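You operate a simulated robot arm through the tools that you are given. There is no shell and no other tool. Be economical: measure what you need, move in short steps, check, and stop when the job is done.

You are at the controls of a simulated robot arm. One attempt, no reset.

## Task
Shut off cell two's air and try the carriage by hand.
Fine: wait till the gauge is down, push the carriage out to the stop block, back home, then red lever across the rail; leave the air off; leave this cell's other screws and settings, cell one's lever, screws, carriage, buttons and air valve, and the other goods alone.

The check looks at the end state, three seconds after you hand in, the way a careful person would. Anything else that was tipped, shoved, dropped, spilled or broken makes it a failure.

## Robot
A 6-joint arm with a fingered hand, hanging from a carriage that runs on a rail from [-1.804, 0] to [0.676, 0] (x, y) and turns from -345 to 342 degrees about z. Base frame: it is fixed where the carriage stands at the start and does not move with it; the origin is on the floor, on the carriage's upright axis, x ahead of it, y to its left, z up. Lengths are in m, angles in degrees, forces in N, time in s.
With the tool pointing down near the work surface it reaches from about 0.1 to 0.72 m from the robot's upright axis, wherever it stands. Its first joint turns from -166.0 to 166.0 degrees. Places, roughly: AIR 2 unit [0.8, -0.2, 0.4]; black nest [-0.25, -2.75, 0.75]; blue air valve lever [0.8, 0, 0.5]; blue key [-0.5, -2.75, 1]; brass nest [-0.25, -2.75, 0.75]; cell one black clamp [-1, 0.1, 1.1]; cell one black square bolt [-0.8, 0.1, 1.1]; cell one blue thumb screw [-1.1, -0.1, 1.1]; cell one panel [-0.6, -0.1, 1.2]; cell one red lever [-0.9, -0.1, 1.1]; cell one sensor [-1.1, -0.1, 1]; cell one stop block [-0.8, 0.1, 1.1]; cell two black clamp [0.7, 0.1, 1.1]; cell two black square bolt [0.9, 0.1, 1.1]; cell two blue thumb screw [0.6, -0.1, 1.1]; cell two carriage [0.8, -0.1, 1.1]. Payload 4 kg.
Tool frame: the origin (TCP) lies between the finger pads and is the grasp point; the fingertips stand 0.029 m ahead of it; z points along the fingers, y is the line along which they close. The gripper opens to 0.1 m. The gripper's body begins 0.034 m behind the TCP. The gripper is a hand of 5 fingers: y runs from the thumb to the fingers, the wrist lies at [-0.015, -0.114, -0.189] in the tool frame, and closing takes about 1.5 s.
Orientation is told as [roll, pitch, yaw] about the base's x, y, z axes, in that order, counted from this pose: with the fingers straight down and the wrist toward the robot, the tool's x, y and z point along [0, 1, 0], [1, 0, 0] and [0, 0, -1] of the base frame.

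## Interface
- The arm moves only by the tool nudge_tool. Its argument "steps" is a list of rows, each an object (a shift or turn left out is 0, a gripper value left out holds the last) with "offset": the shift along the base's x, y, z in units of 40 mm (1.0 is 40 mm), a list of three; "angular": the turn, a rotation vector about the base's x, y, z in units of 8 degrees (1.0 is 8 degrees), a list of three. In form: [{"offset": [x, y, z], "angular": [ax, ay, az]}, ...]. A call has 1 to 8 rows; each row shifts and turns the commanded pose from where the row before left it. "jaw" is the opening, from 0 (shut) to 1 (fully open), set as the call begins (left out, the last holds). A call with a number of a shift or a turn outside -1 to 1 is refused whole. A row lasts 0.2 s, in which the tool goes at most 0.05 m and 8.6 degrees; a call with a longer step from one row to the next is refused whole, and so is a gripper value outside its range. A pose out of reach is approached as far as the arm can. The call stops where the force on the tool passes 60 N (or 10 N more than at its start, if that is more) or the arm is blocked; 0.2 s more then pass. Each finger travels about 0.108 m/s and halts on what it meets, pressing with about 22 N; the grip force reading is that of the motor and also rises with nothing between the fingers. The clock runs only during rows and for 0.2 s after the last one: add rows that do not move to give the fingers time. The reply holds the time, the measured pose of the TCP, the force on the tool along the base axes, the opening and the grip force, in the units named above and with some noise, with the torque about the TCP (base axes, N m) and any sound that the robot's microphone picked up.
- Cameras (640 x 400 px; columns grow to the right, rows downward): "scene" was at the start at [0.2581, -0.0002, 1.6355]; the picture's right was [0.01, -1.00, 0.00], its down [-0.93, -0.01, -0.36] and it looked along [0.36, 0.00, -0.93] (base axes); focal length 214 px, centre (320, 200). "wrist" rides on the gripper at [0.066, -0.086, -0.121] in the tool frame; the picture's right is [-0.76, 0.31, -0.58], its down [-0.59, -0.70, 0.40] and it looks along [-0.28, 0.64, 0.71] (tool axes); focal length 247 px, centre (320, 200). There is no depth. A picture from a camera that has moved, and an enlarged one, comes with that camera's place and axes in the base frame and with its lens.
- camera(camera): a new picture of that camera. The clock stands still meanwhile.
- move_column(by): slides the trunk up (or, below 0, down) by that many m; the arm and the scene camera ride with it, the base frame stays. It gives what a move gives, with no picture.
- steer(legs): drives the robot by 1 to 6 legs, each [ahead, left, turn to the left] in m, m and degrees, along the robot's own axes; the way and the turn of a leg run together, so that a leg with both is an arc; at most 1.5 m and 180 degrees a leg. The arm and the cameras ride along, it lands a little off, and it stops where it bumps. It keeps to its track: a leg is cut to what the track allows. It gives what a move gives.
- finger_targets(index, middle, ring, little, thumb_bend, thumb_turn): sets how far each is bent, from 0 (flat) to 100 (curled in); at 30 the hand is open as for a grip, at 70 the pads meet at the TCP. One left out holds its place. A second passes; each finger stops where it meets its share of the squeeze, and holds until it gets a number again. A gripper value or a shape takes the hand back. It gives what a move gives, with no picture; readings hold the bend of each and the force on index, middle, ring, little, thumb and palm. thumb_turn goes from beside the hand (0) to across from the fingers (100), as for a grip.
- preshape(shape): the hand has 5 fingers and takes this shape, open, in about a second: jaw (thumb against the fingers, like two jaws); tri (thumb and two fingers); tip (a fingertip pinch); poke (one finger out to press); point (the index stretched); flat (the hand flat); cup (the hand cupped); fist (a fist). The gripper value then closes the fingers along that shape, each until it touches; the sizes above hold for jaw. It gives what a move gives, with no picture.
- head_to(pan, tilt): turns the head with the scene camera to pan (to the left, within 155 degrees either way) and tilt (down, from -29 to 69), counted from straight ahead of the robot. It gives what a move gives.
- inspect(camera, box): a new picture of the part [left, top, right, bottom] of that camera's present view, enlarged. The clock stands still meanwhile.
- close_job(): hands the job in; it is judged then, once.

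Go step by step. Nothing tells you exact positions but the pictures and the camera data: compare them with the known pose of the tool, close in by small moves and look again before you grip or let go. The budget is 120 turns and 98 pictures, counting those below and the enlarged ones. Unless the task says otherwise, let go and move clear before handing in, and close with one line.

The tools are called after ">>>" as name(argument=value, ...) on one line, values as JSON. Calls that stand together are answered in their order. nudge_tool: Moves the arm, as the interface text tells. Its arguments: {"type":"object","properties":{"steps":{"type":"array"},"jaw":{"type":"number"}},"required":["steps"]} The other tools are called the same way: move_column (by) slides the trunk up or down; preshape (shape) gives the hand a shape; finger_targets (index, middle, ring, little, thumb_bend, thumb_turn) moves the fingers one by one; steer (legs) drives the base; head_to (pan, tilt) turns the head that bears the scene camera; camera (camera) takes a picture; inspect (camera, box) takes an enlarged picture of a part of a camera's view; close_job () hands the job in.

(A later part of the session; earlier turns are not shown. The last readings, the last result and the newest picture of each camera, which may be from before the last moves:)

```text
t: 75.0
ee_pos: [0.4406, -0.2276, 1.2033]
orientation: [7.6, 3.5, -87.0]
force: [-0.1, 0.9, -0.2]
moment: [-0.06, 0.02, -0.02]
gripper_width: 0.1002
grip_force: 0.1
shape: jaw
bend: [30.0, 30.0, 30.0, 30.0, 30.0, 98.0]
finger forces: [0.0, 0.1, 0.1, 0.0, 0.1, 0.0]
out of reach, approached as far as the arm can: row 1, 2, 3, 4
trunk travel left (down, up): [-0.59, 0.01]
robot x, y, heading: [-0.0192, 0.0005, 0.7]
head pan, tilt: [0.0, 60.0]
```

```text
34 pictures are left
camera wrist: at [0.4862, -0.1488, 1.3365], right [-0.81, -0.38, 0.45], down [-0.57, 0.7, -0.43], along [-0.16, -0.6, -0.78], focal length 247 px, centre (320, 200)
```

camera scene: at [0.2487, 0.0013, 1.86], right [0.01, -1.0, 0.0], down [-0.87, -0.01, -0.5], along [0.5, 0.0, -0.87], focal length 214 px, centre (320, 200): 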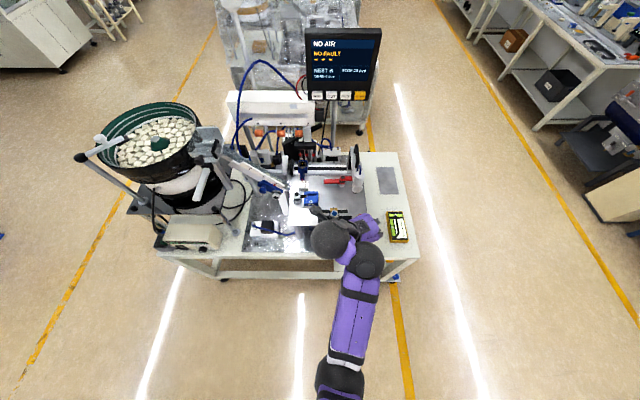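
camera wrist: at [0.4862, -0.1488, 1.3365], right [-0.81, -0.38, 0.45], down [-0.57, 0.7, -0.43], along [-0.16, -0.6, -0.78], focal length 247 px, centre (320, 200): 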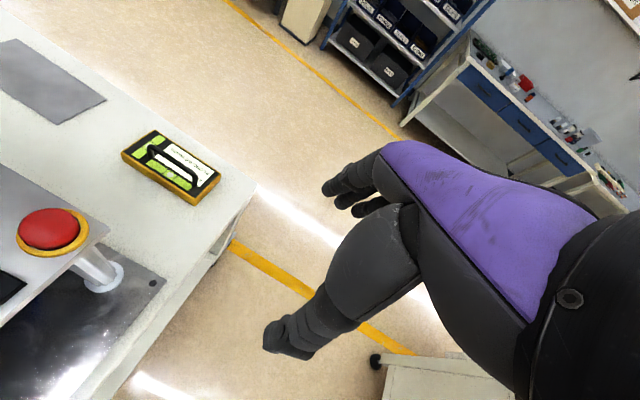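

>>> nudge_tool(steps=[{"offset": [0, 0.5, 0.5]}, {"offset": [0, 0.5, 0.5]}, {"offset": [0, 0.5, 0.3]}, {"offset": [0, 0.5, 0]}])

>>> camera(camera="scene")

```text
t: 76.0
ee_pos: [0.4397, -0.2058, 1.2076]
orientation: [8.3, 4.5, -86.2]
force: [-0.3, -0.9, 0.6]
moment: [0.01, 0.02, 0.0]
gripper_width: 0.1
grip_force: 0.1
shape: jaw
bend: [30.0, 30.0, 30.0, 30.0, 30.0, 98.0]
finger forces: [0.1, 0.0, 0.0, 0.0, 0.0, 0.1]
out of reach, approached as far as the arm can: row 1, 2, 3, 4
trunk travel left (down, up): [-0.59, 0.01]
robot x, y, heading: [-0.0187, -0.0009, 0.3]
head pan, tilt: [0.0, 60.0]
```

```text
33 pictures are left
camera scene: at [0.2487, 0.0011, 1.8599], right [0.01, -1.0, 0.0], down [-0.87, -0.01, -0.5], along [0.5, 0.0, -0.87], focal length 214 px, centre (320, 200)
```

scene: 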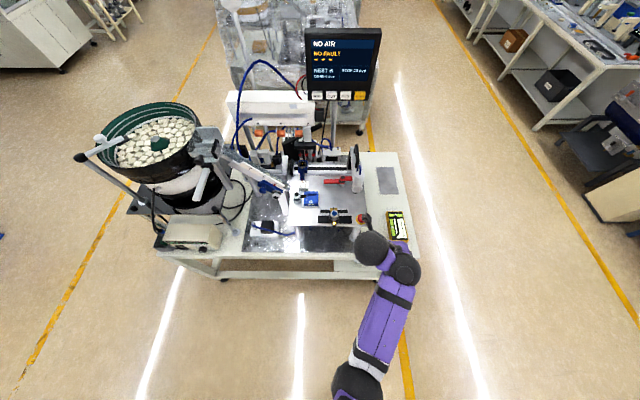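

That yaw is at the arm's limit. I'll go back to yaw near 0 and push the carriage with a single extended finger from each side instead.

>>> nudge_tool(steps=[{"offset": [-0.3, 0.3, 0.3], "angular": [-0.2, 0, 1]}, {"offset": [-0.3, 0.3, 0.3], "angular": [-0.2, 0, 1]}, {"offset": [-0.2, 0.3, 0.3], "angular": [-0.2, 0, 1]}, {"offset": [0, 0.3, 0.3], "angular": [-0.2, 0, 1]}, {"offset": [0, 0.3, 0], "angular": [0, 0, 1]}, {"offset": [0, 0.3, 0], "angular": [0, 0, 1]}])

>>> nudge_tool(steps=[{"offset": [0, 0.3, 0], "angular": [0, 0, 1]}, {"offset": [0, 0.3, 0], "angular": [0, 0, 1]}, {"offset": [0, 0.3, 0], "angular": [0, 0, 1]}, {"offset": [0, 0.3, 0], "angular": [0, 0, 1]}])

>>> camera(camera="scene")

```text
t: 77.3
ee_pos: [0.4072, -0.1355, 1.2559]
orientation: [5.5, -2.5, -38.8]
force: [-1.2, 0.1, 0.5]
moment: [-0.02, 0.02, 0.01]
gripper_width: 0.0999
grip_force: 0.0
shape: jaw
bend: [30.0, 30.0, 30.0, 30.0, 30.0, 98.0]
finger forces: [0.0, 0.0, 0.1, 0.0, 0.0, 0.1]
trunk travel left (down, up): [-0.59, 0.01]
robot x, y, heading: [-0.0229, 0.0048, 0.3]
head pan, tilt: [0.0, 60.0]
```

```text
t: 78.3
ee_pos: [0.409, -0.0941, 1.2574]
orientation: [5.2, -2.4, -10.6]
force: [-0.7, -0.2, -0.3]
moment: [0.03, -0.04, 0.01]
gripper_width: 0.0998
grip_force: 0.1
shape: jaw
bend: [30.0, 30.0, 30.0, 30.0, 30.0, 98.0]
finger forces: [0.0, 0.0, 0.0, 0.1, 0.1, 0.1]
out of reach, approached as far as the arm can: row 3
trunk travel left (down, up): [-0.59, 0.01]
robot x, y, heading: [-0.0219, -0.0001, 0.8]
head pan, tilt: [0.0, 60.0]
```

```text
32 pictures are left
camera scene: at [0.2486, 0.0012, 1.8599], right [0.01, -1.0, 0.0], down [-0.87, -0.01, -0.5], along [0.5, 0.0, -0.87], focal length 214 px, centre (320, 200)
```

scene: 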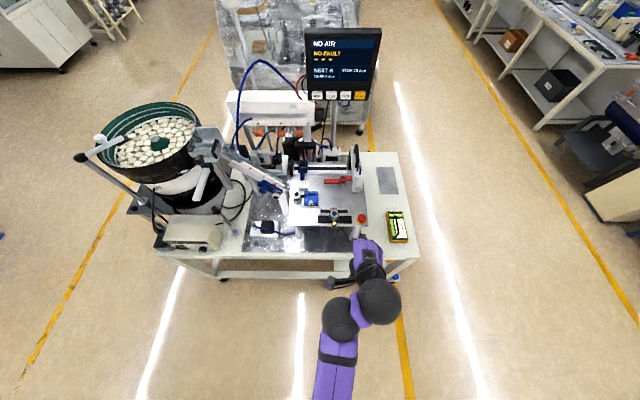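

>>> preshape(shape="point")

>>> nudge_tool(steps=[{"offset": [0, -0.7, 0], "angular": [-0.6, 0, -0.5]}, {"offset": [0, -0.7, 0], "angular": [0, 0, -0.5]}, {"offset": [0, -0.7, 0], "angular": [0, 0, -0.3]}, {"offset": [0, -0.7, 0]}, {"offset": [0, -0.7, 0]}])

>>> steer(legs=[[0.22, 0, 0]])

>>> camera(camera="wrist")

>>> camera(camera="scene")

```text
t: 79.2
ee_pos: [0.409, -0.0942, 1.2571]
orientation: [5.1, -2.5, -10.8]
force: [0.7, 0.7, 0.1]
moment: [0.04, 0.0, -0.01]
gripper_width: 0.0932
grip_force: 0.0
shape: point
bend: [20.0, 100.0, 100.0, 100.0, 100.0, 87.0]
finger forces: [0.0, 0.0, 0.1, 0.0, 0.1, 0.0]
trunk travel left (down, up): [-0.59, 0.01]
robot x, y, heading: [-0.0217, 0.0045, 0.6]
head pan, tilt: [0.0, 60.0]
```

```text
t: 80.5
ee_pos: [0.4097, -0.2355, 1.2576]
orientation: [0.5, -3.4, -21.0]
force: [0.4, -0.1, -0.1]
moment: [-0.01, 0.0, 0.0]
gripper_width: 0.093
grip_force: 0.2
shape: point
bend: [20.0, 100.0, 100.0, 100.0, 100.0, 87.0]
finger forces: [0.0, 0.0, 0.1, 0.1, 0.0, 0.0]
trunk travel left (down, up): [-0.59, 0.01]
robot x, y, heading: [-0.0213, -0.0034, 0.5]
head pan, tilt: [0.0, 60.0]
```

```text
t: 82.1
ee_pos: [0.6284, -0.234, 1.2571]
orientation: [0.6, -3.4, -20.9]
force: [0.5, -0.5, -0.5]
moment: [0.03, -0.01, -0.02]
gripper_width: 0.0929
grip_force: 0.0
shape: point
bend: [20.0, 100.0, 100.0, 100.0, 100.0, 87.0]
finger forces: [0.0, 0.0, 0.1, 0.0, 0.0, 0.1]
trunk travel left (down, up): [-0.59, 0.01]
robot x, y, heading: [0.1991, 0.001, 0.5]
head pan, tilt: [0.0, 60.0]
```

```text
31 pictures are left
camera wrist: at [0.5659, -0.1426, 1.3736], right [-0.02, -0.81, 0.59], down [-0.84, -0.31, -0.45], along [0.54, -0.5, -0.68], focal length 247 px, centre (320, 200)
```

wrist: 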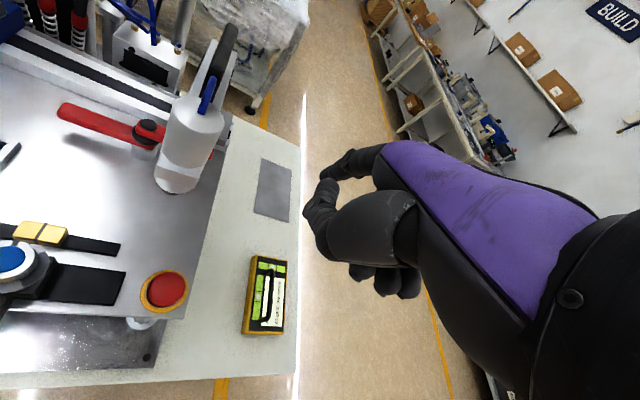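

```text
30 pictures are left
camera scene: at [0.4668, 0.002, 1.8599], right [0.01, -1.0, 0.0], down [-0.87, -0.01, -0.5], along [0.5, 0.01, -0.87], focal length 214 px, centre (320, 200)
```

scene: 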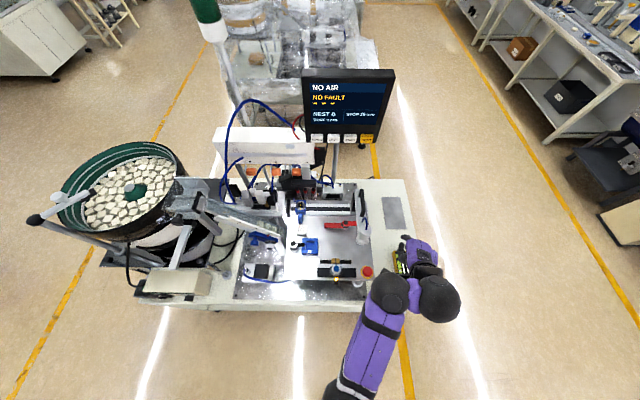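

>>> inspect(camera="wrist", box=[30, 0, 310, 210])

>>> inspect(camera="scene", box=[280, 165, 440, 285])

```text
1.90 times, centred on (170, 105) of wrist
camera zoom: at [0.5659, -0.1426, 1.3736], right [-0.02, -0.81, 0.59], down [-0.84, -0.31, -0.45], along [0.54, -0.5, -0.68], focal length 470 px, centre (606, 381)
```

zoom: 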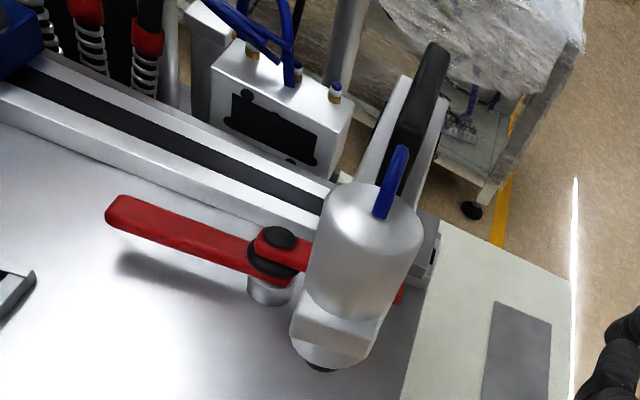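

```text
3.33 times, centred on (360, 225) of scene
camera zoom: at [0.4668, 0.002, 1.8599], right [0.01, -1.0, 0.0], down [-0.87, -0.01, -0.5], along [0.5, 0.01, -0.87], focal length 715 px, centre (187, 117)
```

zoom: 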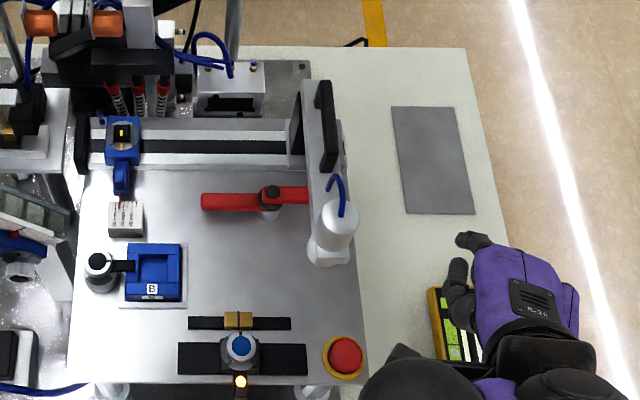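

The black bow handle sits on top of the carriage plate at about [0.83, -0.138, 1.21]. I drive in on its right side and lower the index beside it.

>>> steer(legs=[[0.135, 0, 0]])

>>> nudge_tool(steps=[{"offset": [0, 0, -0.6]}, {"offset": [0, 0, -0.6]}])

>>> camera(camera="scene")

>>> camera(camera="wrist")

```text
t: 83.4
ee_pos: [0.7618, -0.2352, 1.2575]
orientation: [0.6, -3.5, -21.0]
force: [-0.2, -0.8, 0.3]
moment: [-0.01, 0.01, -0.01]
gripper_width: 0.093
grip_force: 0.1
shape: point
bend: [20.0, 100.0, 100.0, 100.0, 100.0, 87.0]
finger forces: [0.0, 0.1, 0.0, 0.0, 0.0, 0.0]
trunk travel left (down, up): [-0.59, 0.01]
robot x, y, heading: [0.3309, 0.0001, 0.4]
head pan, tilt: [0.0, 60.0]
```

```text
t: 84.0
ee_pos: [0.7512, -0.2236, 1.2429]
orientation: [0.6, -3.3, -21.0]
force: [-0.3, -0.4, -0.1]
moment: [-0.02, -0.01, 0.02]
gripper_width: 0.0931
grip_force: 0.2
shape: point
bend: [20.0, 100.0, 100.0, 100.0, 100.0, 87.0]
finger forces: [0.0, 0.1, 0.1, 0.0, 0.0, 0.1]
out of reach, approached as far as the arm can: row 1, 2
trunk travel left (down, up): [-0.59, 0.01]
robot x, y, heading: [0.3319, 0.0025, 0.8]
head pan, tilt: [0.0, 60.0]
```

```text
27 pictures are left
camera scene: at [0.5998, 0.0017, 1.8599], right [0.01, -1.0, 0.0], down [-0.87, -0.01, -0.5], along [0.5, 0.01, -0.87], focal length 214 px, centre (320, 200)
```

scene: 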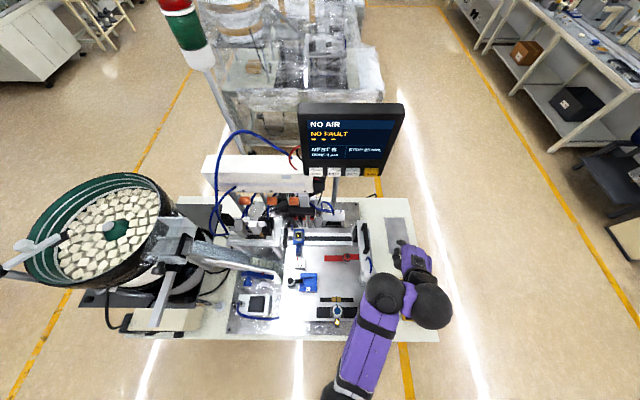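

```text
26 pictures are left
camera wrist: at [0.6882, -0.1328, 1.3592], right [-0.02, -0.81, 0.59], down [-0.84, -0.3, -0.44], along [0.54, -0.5, -0.68], focal length 247 px, centre (320, 200)
```

wrist: 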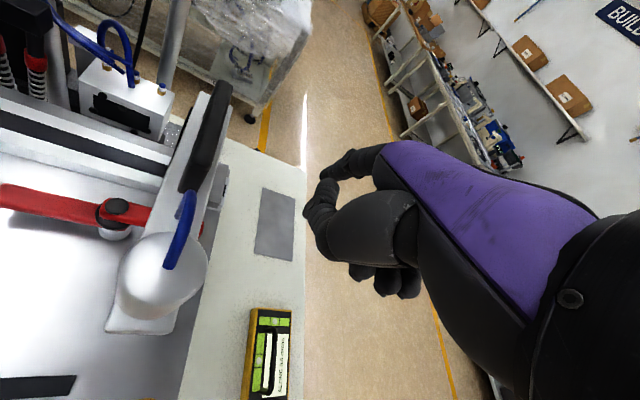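

>>> move_column(by=-0.06)

>>> steer(legs=[[0.025, 0, 0]])

>>> nudge_tool(steps=[{"offset": [0, 0.4, 0]}, {"offset": [0, 0.4, 0]}, {"offset": [0, 0.4, 0]}])

>>> camera(camera="wrist")

```text
t: 85.0
ee_pos: [0.7505, -0.2248, 1.1831]
orientation: [0.4, -3.3, -20.9]
force: [0.3, 0.1, -0.3]
moment: [0.01, -0.02, 0.02]
gripper_width: 0.0928
grip_force: 0.1
shape: point
bend: [20.0, 100.0, 100.0, 100.0, 100.0, 87.0]
finger forces: [0.0, 0.0, 0.1, 0.0, 0.0, 0.0]
trunk travel left (down, up): [-0.53, 0.07]
robot x, y, heading: [0.3281, 0.0028, 0.7]
head pan, tilt: [0.0, 60.0]
```

```text
t: 85.8
ee_pos: [0.7751, -0.2264, 1.182]
orientation: [0.5, -3.2, -20.9]
force: [0.7, -0.3, 0.2]
moment: [0.01, 0.02, -0.03]
gripper_width: 0.0932
grip_force: 0.0
shape: point
bend: [20.0, 100.0, 100.0, 100.0, 100.0, 87.0]
finger forces: [0.0, 0.1, 0.0, 0.1, 0.0, 0.0]
trunk travel left (down, up): [-0.53, 0.07]
robot x, y, heading: [0.3569, -0.0017, 0.7]
head pan, tilt: [0.0, 60.0]
```

```text
t: 86.6
ee_pos: [0.7753, -0.1783, 1.182]
orientation: [0.5, -3.2, -20.9]
force: [-0.1, 0.0, 0.0]
moment: [0.02, 0.03, 0.01]
gripper_width: 0.0932
grip_force: 0.1
shape: point
bend: [20.0, 100.0, 100.0, 100.0, 100.0, 87.0]
finger forces: [0.0, 0.0, 0.0, 0.0, 0.0, 0.0]
trunk travel left (down, up): [-0.53, 0.07]
robot x, y, heading: [0.3555, -0.0012, 0.7]
head pan, tilt: [0.0, 60.0]
```

```text
25 pictures are left
camera wrist: at [0.7123, -0.0854, 1.2983], right [-0.02, -0.81, 0.59], down [-0.84, -0.3, -0.44], along [0.54, -0.5, -0.68], focal length 247 px, centre (320, 200)
```

wrist: 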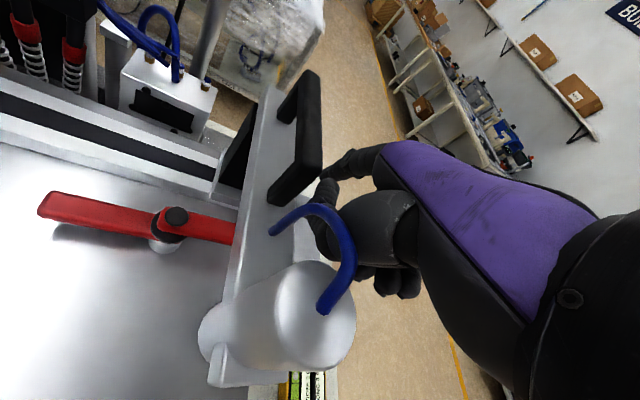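

>>> nudge_tool(steps=[{"offset": [0, 0.4, 0]}, {"offset": [0, 0.4, 0]}, {"offset": [0, 0.4, 0]}])

>>> camera(camera="wrist")

```text
t: 87.4
ee_pos: [0.7744, -0.1271, 1.1813]
orientation: [0.5, -3.2, -20.9]
force: [-0.6, -0.2, -0.1]
moment: [0.01, 0.0, 0.0]
gripper_width: 0.093
grip_force: 0.1
shape: point
bend: [20.0, 100.0, 100.0, 100.0, 100.0, 87.0]
finger forces: [0.1, 0.1, 0.0, 0.0, 0.1, 0.0]
trunk travel left (down, up): [-0.53, 0.07]
robot x, y, heading: [0.3564, -0.001, 0.6]
head pan, tilt: [0.0, 60.0]
```

```text
24 pictures are left
camera wrist: at [0.712, -0.0355, 1.297], right [-0.02, -0.81, 0.59], down [-0.84, -0.3, -0.44], along [0.54, -0.5, -0.68], focal length 247 px, centre (320, 200)
```

wrist: 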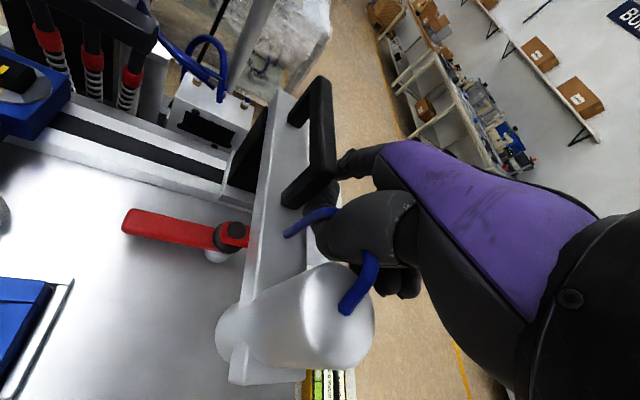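

The plate is moving along with the hand. I continue toward the stop block in short steps.

>>> nudge_tool(steps=[{"offset": [0, 0.5, 0]}, {"offset": [0, 0.5, 0]}, {"offset": [0, 0.5, 0]}, {"offset": [0, 0.5, 0]}])

>>> camera(camera="scene")

>>> camera(camera="wrist")

```text
t: 88.4
ee_pos: [0.7754, -0.048, 1.1833]
orientation: [0.6, -3.3, -21.0]
force: [0.8, 0.2, -0.1]
moment: [0.01, 0.0, -0.03]
gripper_width: 0.0931
grip_force: 0.1
shape: point
bend: [20.0, 100.0, 100.0, 100.0, 100.0, 87.0]
finger forces: [0.0, 0.1, 0.1, 0.0, 0.0, 0.0]
trunk travel left (down, up): [-0.53, 0.07]
robot x, y, heading: [0.355, -0.0003, 0.5]
head pan, tilt: [0.0, 60.0]
```

```text
23 pictures are left
camera scene: at [0.6249, 0.0017, 1.8], right [0.01, -1.0, 0.0], down [-0.87, -0.01, -0.5], along [0.5, 0.01, -0.87], focal length 214 px, centre (320, 200)
```

scene: 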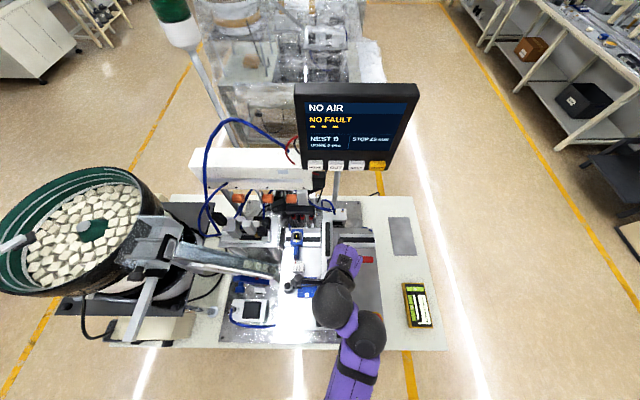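

```text
22 pictures are left
camera wrist: at [0.7132, 0.0438, 1.2991], right [-0.02, -0.81, 0.59], down [-0.84, -0.3, -0.44], along [0.54, -0.5, -0.68], focal length 247 px, centre (320, 200)
```

wrist: 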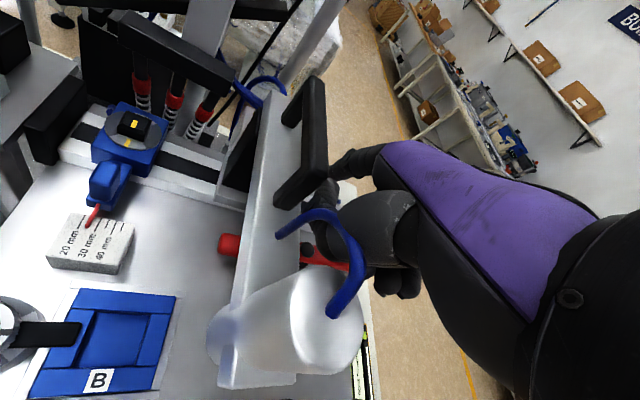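

>>> nudge_tool(steps=[{"offset": [0, 0.4, 0]}, {"offset": [0, 0.4, 0]}, {"offset": [0, 0.4, 0]}])

>>> camera(camera="wrist")

```text
t: 89.2
ee_pos: [0.7761, -0.001, 1.1818]
orientation: [0.5, -3.2, -20.9]
force: [-0.6, -0.9, 0.4]
moment: [0.01, -0.03, 0.04]
gripper_width: 0.0933
grip_force: 0.0
shape: point
bend: [20.0, 100.0, 100.0, 100.0, 100.0, 87.0]
finger forces: [0.0, 0.1, 0.0, 0.0, 0.0, 0.0]
trunk travel left (down, up): [-0.53, 0.07]
robot x, y, heading: [0.3547, 0.0002, 0.8]
head pan, tilt: [0.0, 60.0]
```

```text
21 pictures are left
camera wrist: at [0.7145, 0.0913, 1.2987], right [-0.02, -0.81, 0.59], down [-0.84, -0.3, -0.44], along [0.54, -0.5, -0.68], focal length 247 px, centre (320, 200)
```

wrist: 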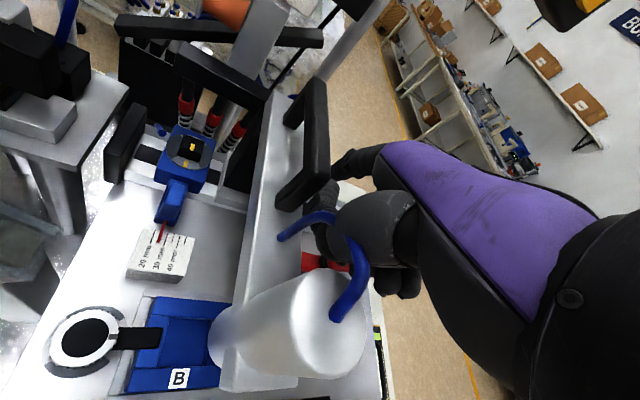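

>>> nudge_tool(steps=[{"offset": [0, 0.25, 0]}, {"offset": [0, 0.25, 0]}, {"offset": [0, 0.25, 0]}])

>>> camera(camera="wrist")

```text
t: 90.0
ee_pos: [0.775, 0.0262, 1.1824]
orientation: [0.3, -3.2, -21.2]
force: [-2.7, -11.2, 1.3]
moment: [0.1, -0.01, -0.18]
gripper_width: 0.0929
grip_force: 0.0
shape: point
bend: [20.0, 100.0, 100.0, 100.0, 100.0, 90.0]
finger forces: [0.1, 0.1, 0.0, 0.0, 10.7, 0.1]
trunk travel left (down, up): [-0.53, 0.07]
robot x, y, heading: [0.3547, 0.0011, 0.8]
head pan, tilt: [0.0, 60.0]
```

```text
20 pictures are left
camera wrist: at [0.713, 0.1191, 1.2983], right [-0.02, -0.81, 0.59], down [-0.84, -0.3, -0.44], along [0.53, -0.51, -0.68], focal length 247 px, centre (320, 200)
```

wrist: 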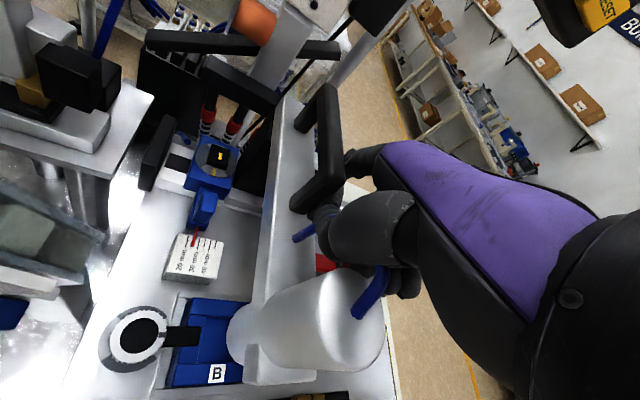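

About 11 N of resistance: the carriage is at the stop. I confirm with one more tiny push.

>>> nudge_tool(steps=[{"offset": [0, 0.12, 0]}, {"offset": [0, 0, 0]}])

>>> inspect(camera="wrist", box=[120, 60, 340, 220])

```text
t: 90.6
ee_pos: [0.7757, 0.0312, 1.1817]
orientation: [0.5, -3.3, -21.1]
force: [-1.2, -17.8, 0.0]
moment: [0.16, 0.0, -0.34]
gripper_width: 0.0932
grip_force: 0.1
shape: point
bend: [20.0, 100.0, 100.0, 100.0, 100.0, 93.0]
finger forces: [0.2, 0.0, 0.0, 0.0, 17.7, 0.1]
trunk travel left (down, up): [-0.53, 0.07]
robot x, y, heading: [0.3542, -0.0012, 0.6]
head pan, tilt: [0.0, 60.0]
```

```text
2.50 times, centred on (230, 140) of wrist
camera zoom: at [0.7129, 0.1239, 1.2985], right [-0.02, -0.81, 0.59], down [-0.84, -0.3, -0.44], along [0.54, -0.5, -0.68], focal length 617 px, centre (545, 350)
```

zoom: 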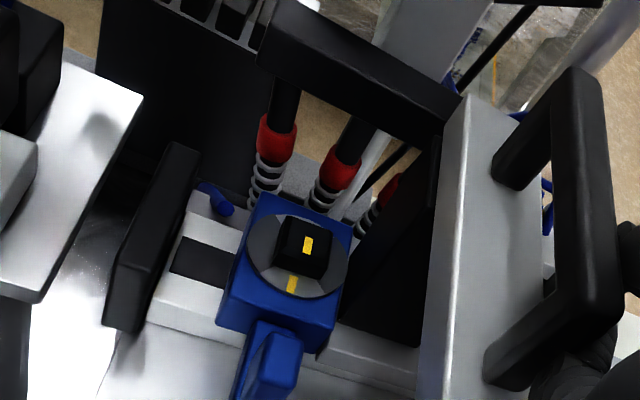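

The bumper is against the stop block. Now I release, rise, and check clearance to the chute before placing the index on the left side of the handle.

>>> nudge_tool(steps=[{"offset": [0, -0.5, 0]}, {"offset": [0, -0.5, 0]}])

>>> move_column(by=0.07)

>>> nudge_tool(steps=[{"offset": [0, 0, 0.5]}, {"offset": [0, 0, 0.5]}])

>>> inspect(camera="scene", box=[200, 190, 400, 350])

```text
t: 91.2
ee_pos: [0.776, -0.0043, 1.1811]
orientation: [0.6, -3.3, -20.8]
force: [-0.3, 0.1, -0.2]
moment: [0.0, 0.01, 0.0]
gripper_width: 0.0929
grip_force: 0.2
shape: point
bend: [20.0, 100.0, 100.0, 100.0, 100.0, 87.0]
finger forces: [0.0, 0.0, 0.1, 0.0, 0.1, 0.0]
trunk travel left (down, up): [-0.53, 0.07]
robot x, y, heading: [0.3594, 0.0012, 0.3]
head pan, tilt: [0.0, 60.0]
```

```text
t: 92.3
ee_pos: [0.7744, -0.0062, 1.2513]
orientation: [0.5, -3.2, -21.0]
force: [-0.9, -0.4, 0.9]
moment: [-0.01, -0.01, -0.03]
gripper_width: 0.0932
grip_force: 0.1
shape: point
bend: [20.0, 100.0, 100.0, 100.0, 100.0, 87.0]
finger forces: [0.1, 0.0, 0.0, 0.1, 0.0, 0.0]
trunk travel left (down, up): [-0.6, 0.0]
robot x, y, heading: [0.3573, 0.0017, 0.5]
head pan, tilt: [0.0, 60.0]
```

```text
t: 92.9
ee_pos: [0.7748, -0.0068, 1.2908]
orientation: [0.4, -3.2, -21.1]
force: [-0.6, 0.5, -0.2]
moment: [-0.03, -0.01, 0.01]
gripper_width: 0.0932
grip_force: 0.1
shape: point
bend: [20.0, 100.0, 100.0, 100.0, 100.0, 87.0]
finger forces: [0.1, 0.0, 0.0, 0.0, 0.1, 0.0]
trunk travel left (down, up): [-0.6, 0.0]
robot x, y, heading: [0.3565, -0.0034, 0.3]
head pan, tilt: [0.0, 60.0]
```

```text
2.50 times, centred on (300, 270) of scene
camera zoom: at [0.6249, 0.0017, 1.8699], right [0.01, -1.0, 0.0], down [-0.87, -0.01, -0.5], along [0.5, 0.01, -0.87], focal length 536 px, centre (370, 25)
```

zoom: 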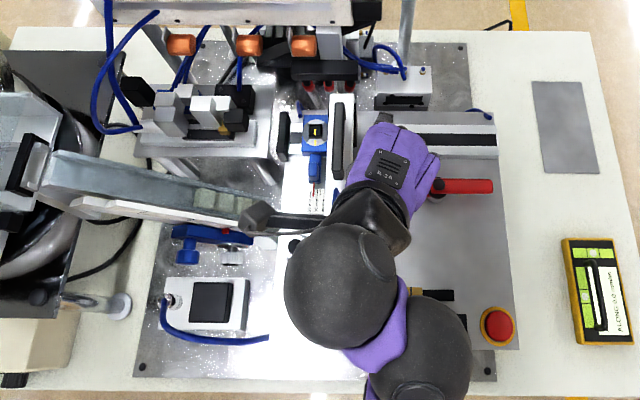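

The chute near there is only about z 1.1, so the camera mast clears it. I cross over the handle to its left.

>>> nudge_tool(steps=[{"offset": [0, 0.6, 0]}, {"offset": [0, 0.6, 0]}, {"offset": [0, 0.6, 0]}, {"offset": [0, 0.6, 0]}, {"offset": [0, 0.4, 0]}])

>>> camera(camera="wrist")

>>> inspect(camera="scene", box=[200, 190, 400, 350])

```text
t: 94.1
ee_pos: [0.7737, 0.1069, 1.2903]
orientation: [0.6, -3.3, -20.9]
force: [-0.1, -0.7, 0.6]
moment: [0.01, -0.01, -0.01]
gripper_width: 0.093
grip_force: 0.1
shape: point
bend: [20.0, 100.0, 100.0, 100.0, 100.0, 87.0]
finger forces: [0.0, 0.0, 0.0, 0.1, 0.1, 0.1]
trunk travel left (down, up): [-0.6, 0.0]
robot x, y, heading: [0.3582, -0.0019, 0.5]
head pan, tilt: [0.0, 60.0]
```

```text
17 pictures are left
camera wrist: at [0.7114, 0.1984, 1.4061], right [-0.02, -0.81, 0.59], down [-0.84, -0.3, -0.44], along [0.54, -0.5, -0.68], focal length 247 px, centre (320, 200)
```

wrist: 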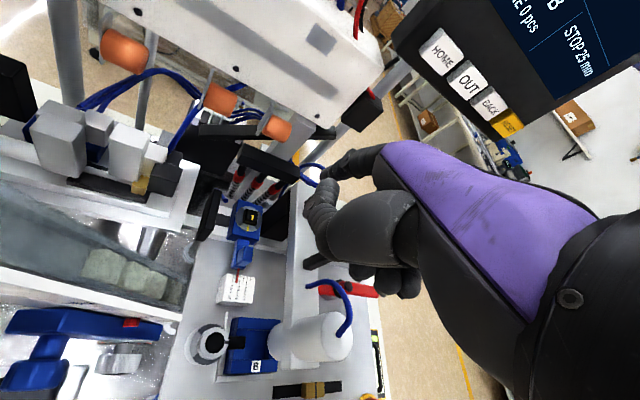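

```text
2.50 times, centred on (300, 270) of scene
camera zoom: at [0.6249, 0.0017, 1.8699], right [0.01, -1.0, 0.0], down [-0.87, -0.01, -0.5], along [0.5, 0.0, -0.87], focal length 536 px, centre (370, 25)
```

zoom: 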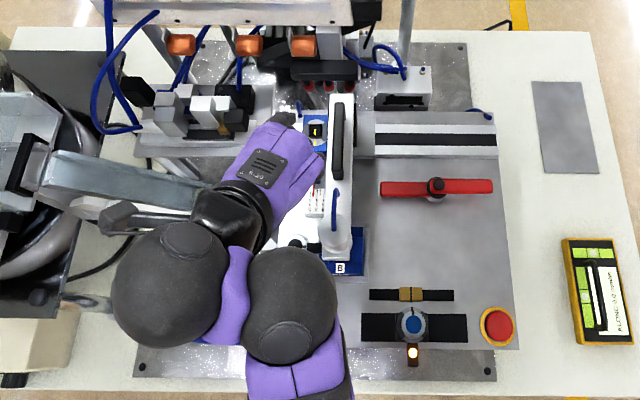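

Now the hand is left of the carriage. I shift a little more left, lower, and then push right.

>>> nudge_tool(steps=[{"offset": [0, 0.4, 0]}, {"offset": [0, 0.25, 0]}])

>>> move_column(by=-0.1)

>>> camera(camera="wrist")

```text
t: 94.7
ee_pos: [0.7749, 0.1307, 1.2893]
orientation: [0.9, -3.2, -20.7]
force: [-0.6, 0.1, 0.1]
moment: [0.02, -0.01, 0.0]
gripper_width: 0.093
grip_force: 0.1
shape: point
bend: [20.0, 100.0, 100.0, 100.0, 100.0, 87.0]
finger forces: [0.1, 0.0, 0.0, 0.0, 0.0, 0.1]
trunk travel left (down, up): [-0.6, 0.0]
robot x, y, heading: [0.3557, -0.0025, 0.5]
head pan, tilt: [0.0, 60.0]
```

```text
t: 96.0
ee_pos: [0.7747, 0.1305, 1.1905]
orientation: [0.9, -3.1, -20.7]
force: [1.2, 0.1, 0.9]
moment: [-0.01, 0.0, 0.0]
gripper_width: 0.0929
grip_force: 0.1
shape: point
bend: [20.0, 100.0, 100.0, 100.0, 100.0, 87.0]
finger forces: [0.0, 0.0, 0.0, 0.1, 0.1, 0.0]
trunk travel left (down, up): [-0.5, 0.1]
robot x, y, heading: [0.356, -0.002, 0.6]
head pan, tilt: [0.0, 60.0]
```

```text
15 pictures are left
camera wrist: at [0.7113, 0.2212, 1.3069], right [-0.01, -0.81, 0.58], down [-0.84, -0.31, -0.45], along [0.54, -0.5, -0.68], focal length 247 px, centre (320, 200)
```

wrist: 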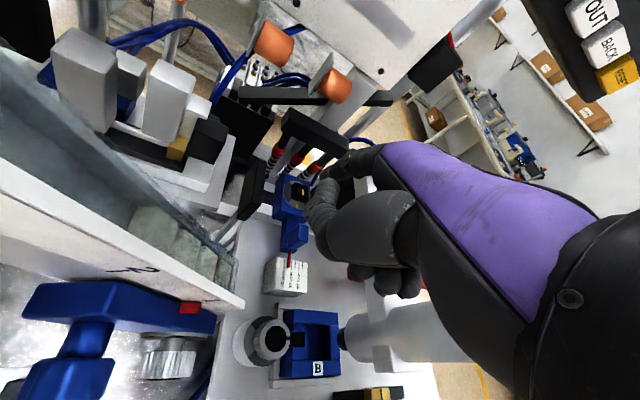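

>>> nudge_tool(steps=[{"offset": [0, -0.5, 0]}, {"offset": [0, -0.5, 0]}, {"offset": [0, -0.5, 0]}, {"offset": [0, -0.5, 0]}, {"offset": [0, -0.5, 0]}])

>>> camera(camera="wrist")

```text
t: 97.2
ee_pos: [0.7734, 0.0278, 1.1901]
orientation: [0.8, -3.2, -20.7]
force: [0.0, 0.5, -0.3]
moment: [-0.02, -0.02, -0.02]
gripper_width: 0.0932
grip_force: 0.0
shape: point
bend: [20.0, 100.0, 100.0, 100.0, 100.0, 87.0]
finger forces: [0.1, 0.0, 0.0, 0.0, 0.1, 0.1]
trunk travel left (down, up): [-0.5, 0.1]
robot x, y, heading: [0.3551, -0.0005, 0.5]
head pan, tilt: [0.0, 60.0]
```

```text
14 pictures are left
camera wrist: at [0.7102, 0.1206, 1.3067], right [-0.01, -0.81, 0.58], down [-0.84, -0.31, -0.45], along [0.54, -0.5, -0.68], focal length 247 px, centre (320, 200)
```

wrist: 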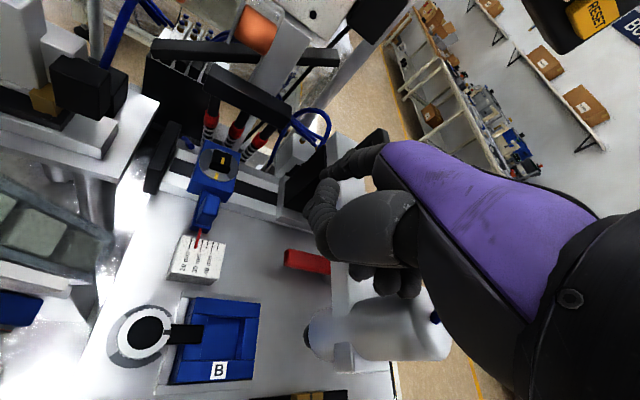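

The carriage is coming back. I continue, then finish with small steps until it meets its home end.

>>> nudge_tool(steps=[{"offset": [0, -0.5, 0]}, {"offset": [0, -0.5, 0]}, {"offset": [0, -0.4, 0]}, {"offset": [0, -0.3, 0]}])

>>> nudge_tool(steps=[{"offset": [0, -0.25, 0]}, {"offset": [0, -0.25, 0]}])

>>> camera(camera="wrist")

```text
t: 98.2
ee_pos: [0.7749, -0.0379, 1.1901]
orientation: [0.8, -3.2, -20.7]
force: [-0.5, -0.4, -1.0]
moment: [0.0, 0.0, 0.01]
gripper_width: 0.093
grip_force: 0.1
shape: point
bend: [20.0, 100.0, 100.0, 100.0, 100.0, 87.0]
finger forces: [0.0, 0.1, 0.0, 0.0, 0.1, 0.0]
trunk travel left (down, up): [-0.5, 0.1]
robot x, y, heading: [0.354, 0.0008, 0.4]
head pan, tilt: [0.0, 60.0]
```

```text
t: 98.8
ee_pos: [0.7752, -0.0563, 1.1893]
orientation: [0.9, -3.1, -20.7]
force: [0.4, -0.7, 3.6]
moment: [-0.06, 0.16, 0.09]
gripper_width: 0.0932
grip_force: 0.0
shape: point
bend: [20.0, 100.0, 100.0, 100.0, 100.0, 87.0]
finger forces: [0.1, 0.0, 0.0, 4.9, 0.0, 0.0]
trunk travel left (down, up): [-0.5, 0.1]
robot x, y, heading: [0.3574, 0.0009, 0.6]
head pan, tilt: [0.0, 60.0]
```

```text
13 pictures are left
camera wrist: at [0.712, 0.0347, 1.3069], right [-0.01, -0.81, 0.58], down [-0.84, -0.31, -0.45], along [0.54, -0.5, -0.68], focal length 247 px, centre (320, 200)
```

wrist: 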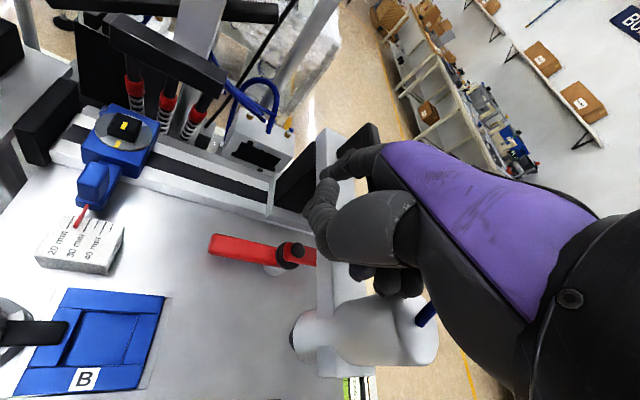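

>>> nudge_tool(steps=[{"offset": [0, -0.25, 0]}, {"offset": [0, -0.25, 0]}, {"offset": [0, -0.25, 0]}])

>>> camera(camera="wrist")

```text
t: 99.7
ee_pos: [0.7741, -0.0866, 1.1901]
orientation: [0.8, -3.2, -20.7]
force: [1.4, -0.1, 1.9]
moment: [-0.08, 0.1, 0.1]
gripper_width: 0.0929
grip_force: 0.0
shape: point
bend: [20.0, 100.0, 100.0, 100.0, 100.0, 87.0]
finger forces: [0.1, 0.0, 0.0, 4.5, 0.1, 0.0]
trunk travel left (down, up): [-0.5, 0.1]
robot x, y, heading: [0.3542, -0.0009, 0.7]
head pan, tilt: [0.0, 60.0]
```

```text
12 pictures are left
camera wrist: at [0.7111, 0.0048, 1.3073], right [-0.01, -0.81, 0.58], down [-0.84, -0.31, -0.45], along [0.54, -0.5, -0.68], focal length 247 px, centre (320, 200)
```

wrist: 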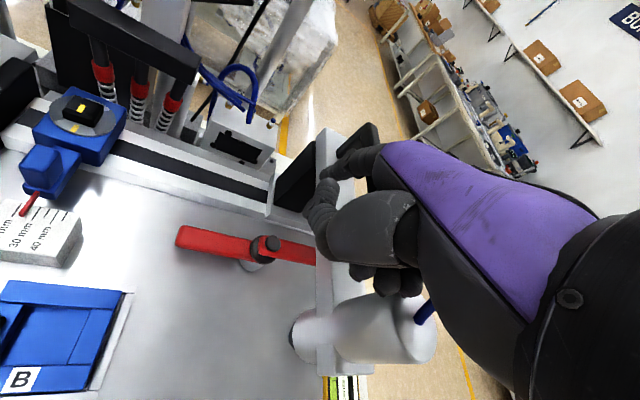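

>>> nudge_tool(steps=[{"offset": [0, -0.2, 0]}, {"offset": [0, -0.2, 0]}, {"offset": [0, -0.15, 0]}])

>>> nudge_tool(steps=[{"offset": [0, -0.15, 0]}, {"offset": [0, -0.1, 0]}])

>>> camera(camera="wrist")

```text
t: 100.5
ee_pos: [0.775, -0.1083, 1.1905]
orientation: [0.9, -3.3, -20.7]
force: [-1.1, 1.8, 3.6]
moment: [-0.14, 0.06, 0.01]
gripper_width: 0.0932
grip_force: 0.0
shape: point
bend: [20.0, 100.0, 100.0, 100.0, 100.0, 87.0]
finger forces: [0.0, 1.3, 0.1, 3.8, 0.0, 0.0]
trunk travel left (down, up): [-0.5, 0.1]
robot x, y, heading: [0.3539, -0.0025, 0.5]
head pan, tilt: [0.0, 60.0]
```

```text
t: 101.0
ee_pos: [0.7764, -0.1107, 1.1901]
orientation: [1.0, -3.3, -20.3]
force: [1.7, 48.9, 7.9]
moment: [-1.54, 0.02, 0.82]
gripper_width: 0.0931
grip_force: 0.1
shape: point
bend: [20.0, 100.0, 100.0, 100.0, 100.0, 87.0]
finger forces: [0.0, 46.6, 0.0, 4.3, 0.1, 0.0]
trunk travel left (down, up): [-0.5, 0.1]
robot x, y, heading: [0.3575, -0.0014, 0.7]
head pan, tilt: [0.0, 60.0]
```

```text
11 pictures are left
camera wrist: at [0.713, -0.0205, 1.3071], right [-0.01, -0.82, 0.58], down [-0.84, -0.31, -0.45], along [0.55, -0.49, -0.68], focal length 247 px, centre (320, 200)
```

wrist: 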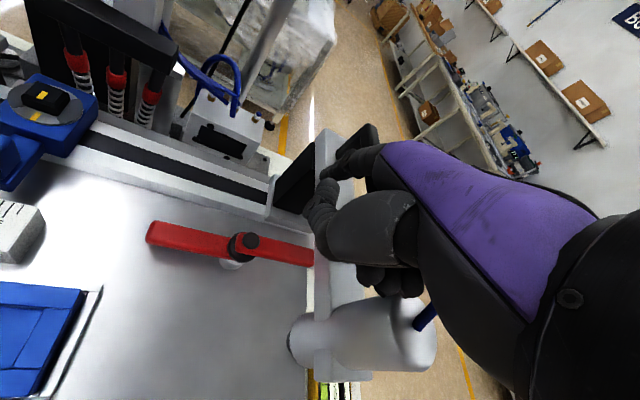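

49 N: the carriage is firmly home. I back off the hand, rise, retract a bit, then tuck the thumb and roll the hand so the index leads toward the red lever.

>>> nudge_tool(steps=[{"offset": [0, 0.4, 0]}, {"offset": [0, 0.4, 0]}, {"offset": [0, 0.4, 0.3]}, {"offset": [0, 0.4, 0.5]}])

>>> move_column(by=0.1)

>>> steer(legs=[[-0.07, 0, 0]])

>>> finger_targets(index=10, thumb_turn=0, thumb_bend=100)

>>> nudge_tool(steps=[{"offset": [0, 0, 0], "angular": [-0.9, 0, 0]}, {"offset": [0, 0, 0], "angular": [-0.9, 0, 0]}, {"offset": [0, 0, 0], "angular": [-0.9, 0, 0]}, {"offset": [0, 0, 0], "angular": [-0.9, 0, 0]}])

>>> camera(camera="wrist")

>>> inspect(camera="scene", box=[250, 170, 450, 330])

```text
t: 102.0
ee_pos: [0.7756, -0.0566, 1.2219]
orientation: [0.9, -3.2, -20.7]
force: [-0.4, 0.2, 0.6]
moment: [-0.03, 0.01, -0.01]
gripper_width: 0.0932
grip_force: 0.0
shape: point
bend: [20.0, 100.0, 100.0, 100.0, 100.0, 87.0]
finger forces: [0.0, 0.0, 0.0, 0.0, 0.0, 0.0]
trunk travel left (down, up): [-0.5, 0.1]
robot x, y, heading: [0.355, 0.0013, 0.8]
head pan, tilt: [0.0, 60.0]
```

```text
t: 103.4
ee_pos: [0.7746, -0.056, 1.3212]
orientation: [0.9, -3.1, -20.7]
force: [0.5, -0.5, 0.3]
moment: [0.01, 0.0, 0.01]
gripper_width: 0.0929
grip_force: 0.1
shape: point
bend: [20.0, 100.0, 100.0, 100.0, 100.0, 87.0]
finger forces: [0.0, 0.0, 0.0, 0.0, 0.0, 0.1]
trunk travel left (down, up): [-0.6, 0.0]
robot x, y, heading: [0.3568, -0.0023, 0.6]
head pan, tilt: [0.0, 60.0]
```

```text
t: 104.4
ee_pos: [0.7065, -0.0561, 1.3208]
orientation: [0.9, -3.3, -20.5]
force: [0.7, 0.0, -0.2]
moment: [0.02, 0.0, 0.01]
gripper_width: 0.0929
grip_force: 0.1
shape: point
bend: [20.0, 100.0, 100.0, 100.0, 100.0, 87.0]
finger forces: [0.0, 0.1, 0.1, 0.0, 0.0, 0.1]
trunk travel left (down, up): [-0.6, 0.0]
robot x, y, heading: [0.2839, 0.0011, 0.7]
head pan, tilt: [0.0, 60.0]
```

```text
t: 105.4
ee_pos: [0.7061, -0.0553, 1.3219]
orientation: [0.7, -3.2, -20.5]
force: [-0.2, 0.1, -0.5]
moment: [-0.02, -0.02, -0.03]
gripper_width: 0.0483
grip_force: 0.0
shape: fingers
bend: [10.0, 100.0, 100.0, 100.0, 100.0, 0.0]
finger forces: [0.1, 0.1, 0.0, 0.1, 0.0, 0.0]
trunk travel left (down, up): [-0.6, 0.0]
robot x, y, heading: [0.29, -0.0005, 0.9]
head pan, tilt: [0.0, 60.0]
```

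```text
t: 106.4
ee_pos: [0.7015, -0.0813, 1.3243]
orientation: [-25.9, -12.4, -16.1]
force: [0.2, 0.3, -0.2]
moment: [-0.02, 0.01, 0.01]
gripper_width: 0.0482
grip_force: 0.1
shape: fingers
bend: [10.0, 100.0, 100.0, 100.0, 100.0, 0.0]
finger forces: [0.0, 0.1, 0.0, 0.1, 0.0, 0.0]
out of reach, approached as far as the arm can: row 4
trunk travel left (down, up): [-0.6, 0.0]
robot x, y, heading: [0.2861, 0.0013, 0.8]
head pan, tilt: [0.0, 60.0]
```

```text
10 pictures are left
camera wrist: at [0.6357, 0.0537, 1.3852], right [-0.01, -0.44, 0.9], down [-0.83, -0.49, -0.25], along [0.55, -0.75, -0.37], focal length 247 px, centre (320, 200)
```

wrist: 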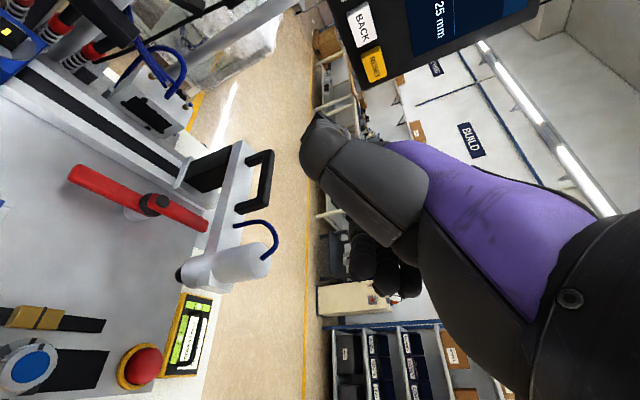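

```text
2.50 times, centred on (350, 250) of scene
camera zoom: at [0.5557, 0.0024, 1.8699], right [0.01, -1.0, 0.0], down [-0.87, -0.01, -0.5], along [0.5, 0.01, -0.87], focal length 536 px, centre (245, 75)
```

zoom: 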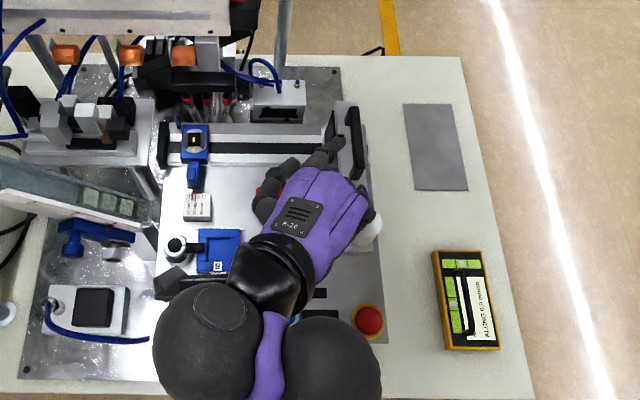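

The thumb is tucked aside but would sit low over the nest with this much roll; I undo most of the roll, keeping it high, and place the index in front of the lever's left arm.

>>> nudge_tool(steps=[{"offset": [0, 0.5, 0], "angular": [0.9, 0, 0]}, {"offset": [0, 0.5, 0], "angular": [0.9, 0, 0]}, {"offset": [0, 0.5, 0], "angular": [0.6, 0, 0]}])

>>> move_column(by=-0.18)

```text
t: 107.2
ee_pos: [0.7015, -0.0205, 1.3237]
orientation: [-8.1, -6.5, -19.8]
force: [0.1, -0.1, -0.5]
moment: [0.0, 0.04, 0.02]
gripper_width: 0.0481
grip_force: 0.0
shape: fingers
bend: [10.0, 100.0, 100.0, 100.0, 100.0, 0.0]
finger forces: [0.0, 0.1, 0.0, 0.1, 0.1, 0.0]
trunk travel left (down, up): [-0.6, 0.0]
robot x, y, heading: [0.2899, 0.0002, 0.8]
head pan, tilt: [0.0, 60.0]
```

```text
t: 109.2
ee_pos: [0.7014, -0.0213, 1.1431]
orientation: [-8.2, -6.5, -19.8]
force: [-0.4, 0.6, -0.4]
moment: [-0.03, 0.01, 0.04]
gripper_width: 0.0481
grip_force: 0.0
shape: fingers
bend: [10.0, 100.0, 100.0, 100.0, 100.0, 0.0]
finger forces: [0.1, 0.1, 0.0, 0.0, 0.0, 0.0]
trunk travel left (down, up): [-0.42, 0.18]
robot x, y, heading: [0.2909, 0.0015, 0.7]
head pan, tilt: [0.0, 60.0]
```

>>> nudge_tool(steps=[{"offset": [-0.15, 0, 0]}])

>>> move_column(by=-0.055)

>>> camera(camera="wrist")

>>> inspect(camera="scene", box=[270, 180, 430, 300])

```text
t: 109.6
ee_pos: [0.6958, -0.0223, 1.1448]
orientation: [-8.2, -6.6, -19.7]
force: [1.0, -0.5, -0.2]
moment: [0.01, 0.01, -0.04]
gripper_width: 0.0481
grip_force: 0.0
shape: fingers
bend: [10.0, 100.0, 100.0, 100.0, 100.0, 0.0]
finger forces: [0.0, 0.0, 0.0, 0.1, 0.0, 0.0]
trunk travel left (down, up): [-0.42, 0.18]
robot x, y, heading: [0.2874, -0.0006, 0.6]
head pan, tilt: [0.0, 60.0]
```

```text
t: 110.5
ee_pos: [0.6954, -0.0219, 1.0906]
orientation: [-8.2, -6.5, -19.8]
force: [0.1, 0.2, 0.3]
moment: [-0.02, 0.03, -0.01]
gripper_width: 0.0484
grip_force: 0.0
shape: fingers
bend: [10.0, 100.0, 100.0, 100.0, 100.0, 0.0]
finger forces: [0.1, 0.1, 0.0, 0.1, 0.0, 0.0]
trunk travel left (down, up): [-0.365, 0.235]
robot x, y, heading: [0.2872, -0.003, 0.8]
head pan, tilt: [0.0, 60.0]
```

```text
8 pictures are left
camera wrist: at [0.6321, 0.088, 1.1892], right [-0.01, -0.7, 0.71], down [-0.84, -0.38, -0.39], along [0.54, -0.6, -0.59], focal length 247 px, centre (320, 200)
```

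wrist: 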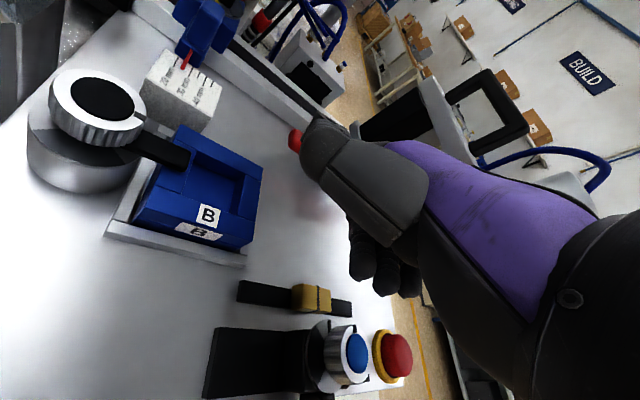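

```text
3.33 times, centred on (350, 240) of scene
camera zoom: at [0.5558, 0.0023, 1.6349], right [0.01, -1.0, 0.0], down [-0.87, -0.01, -0.5], along [0.5, 0.01, -0.87], focal length 715 px, centre (220, 67)
```

zoom: 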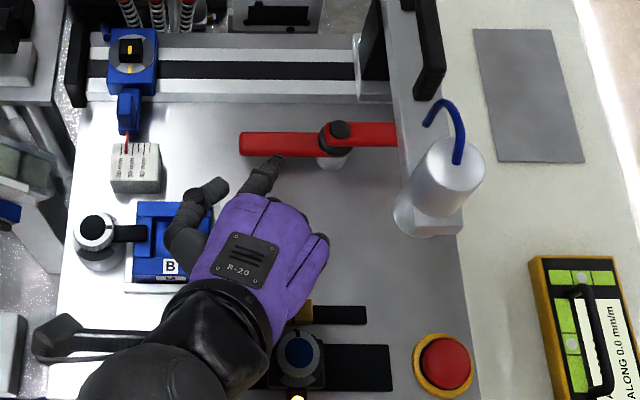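

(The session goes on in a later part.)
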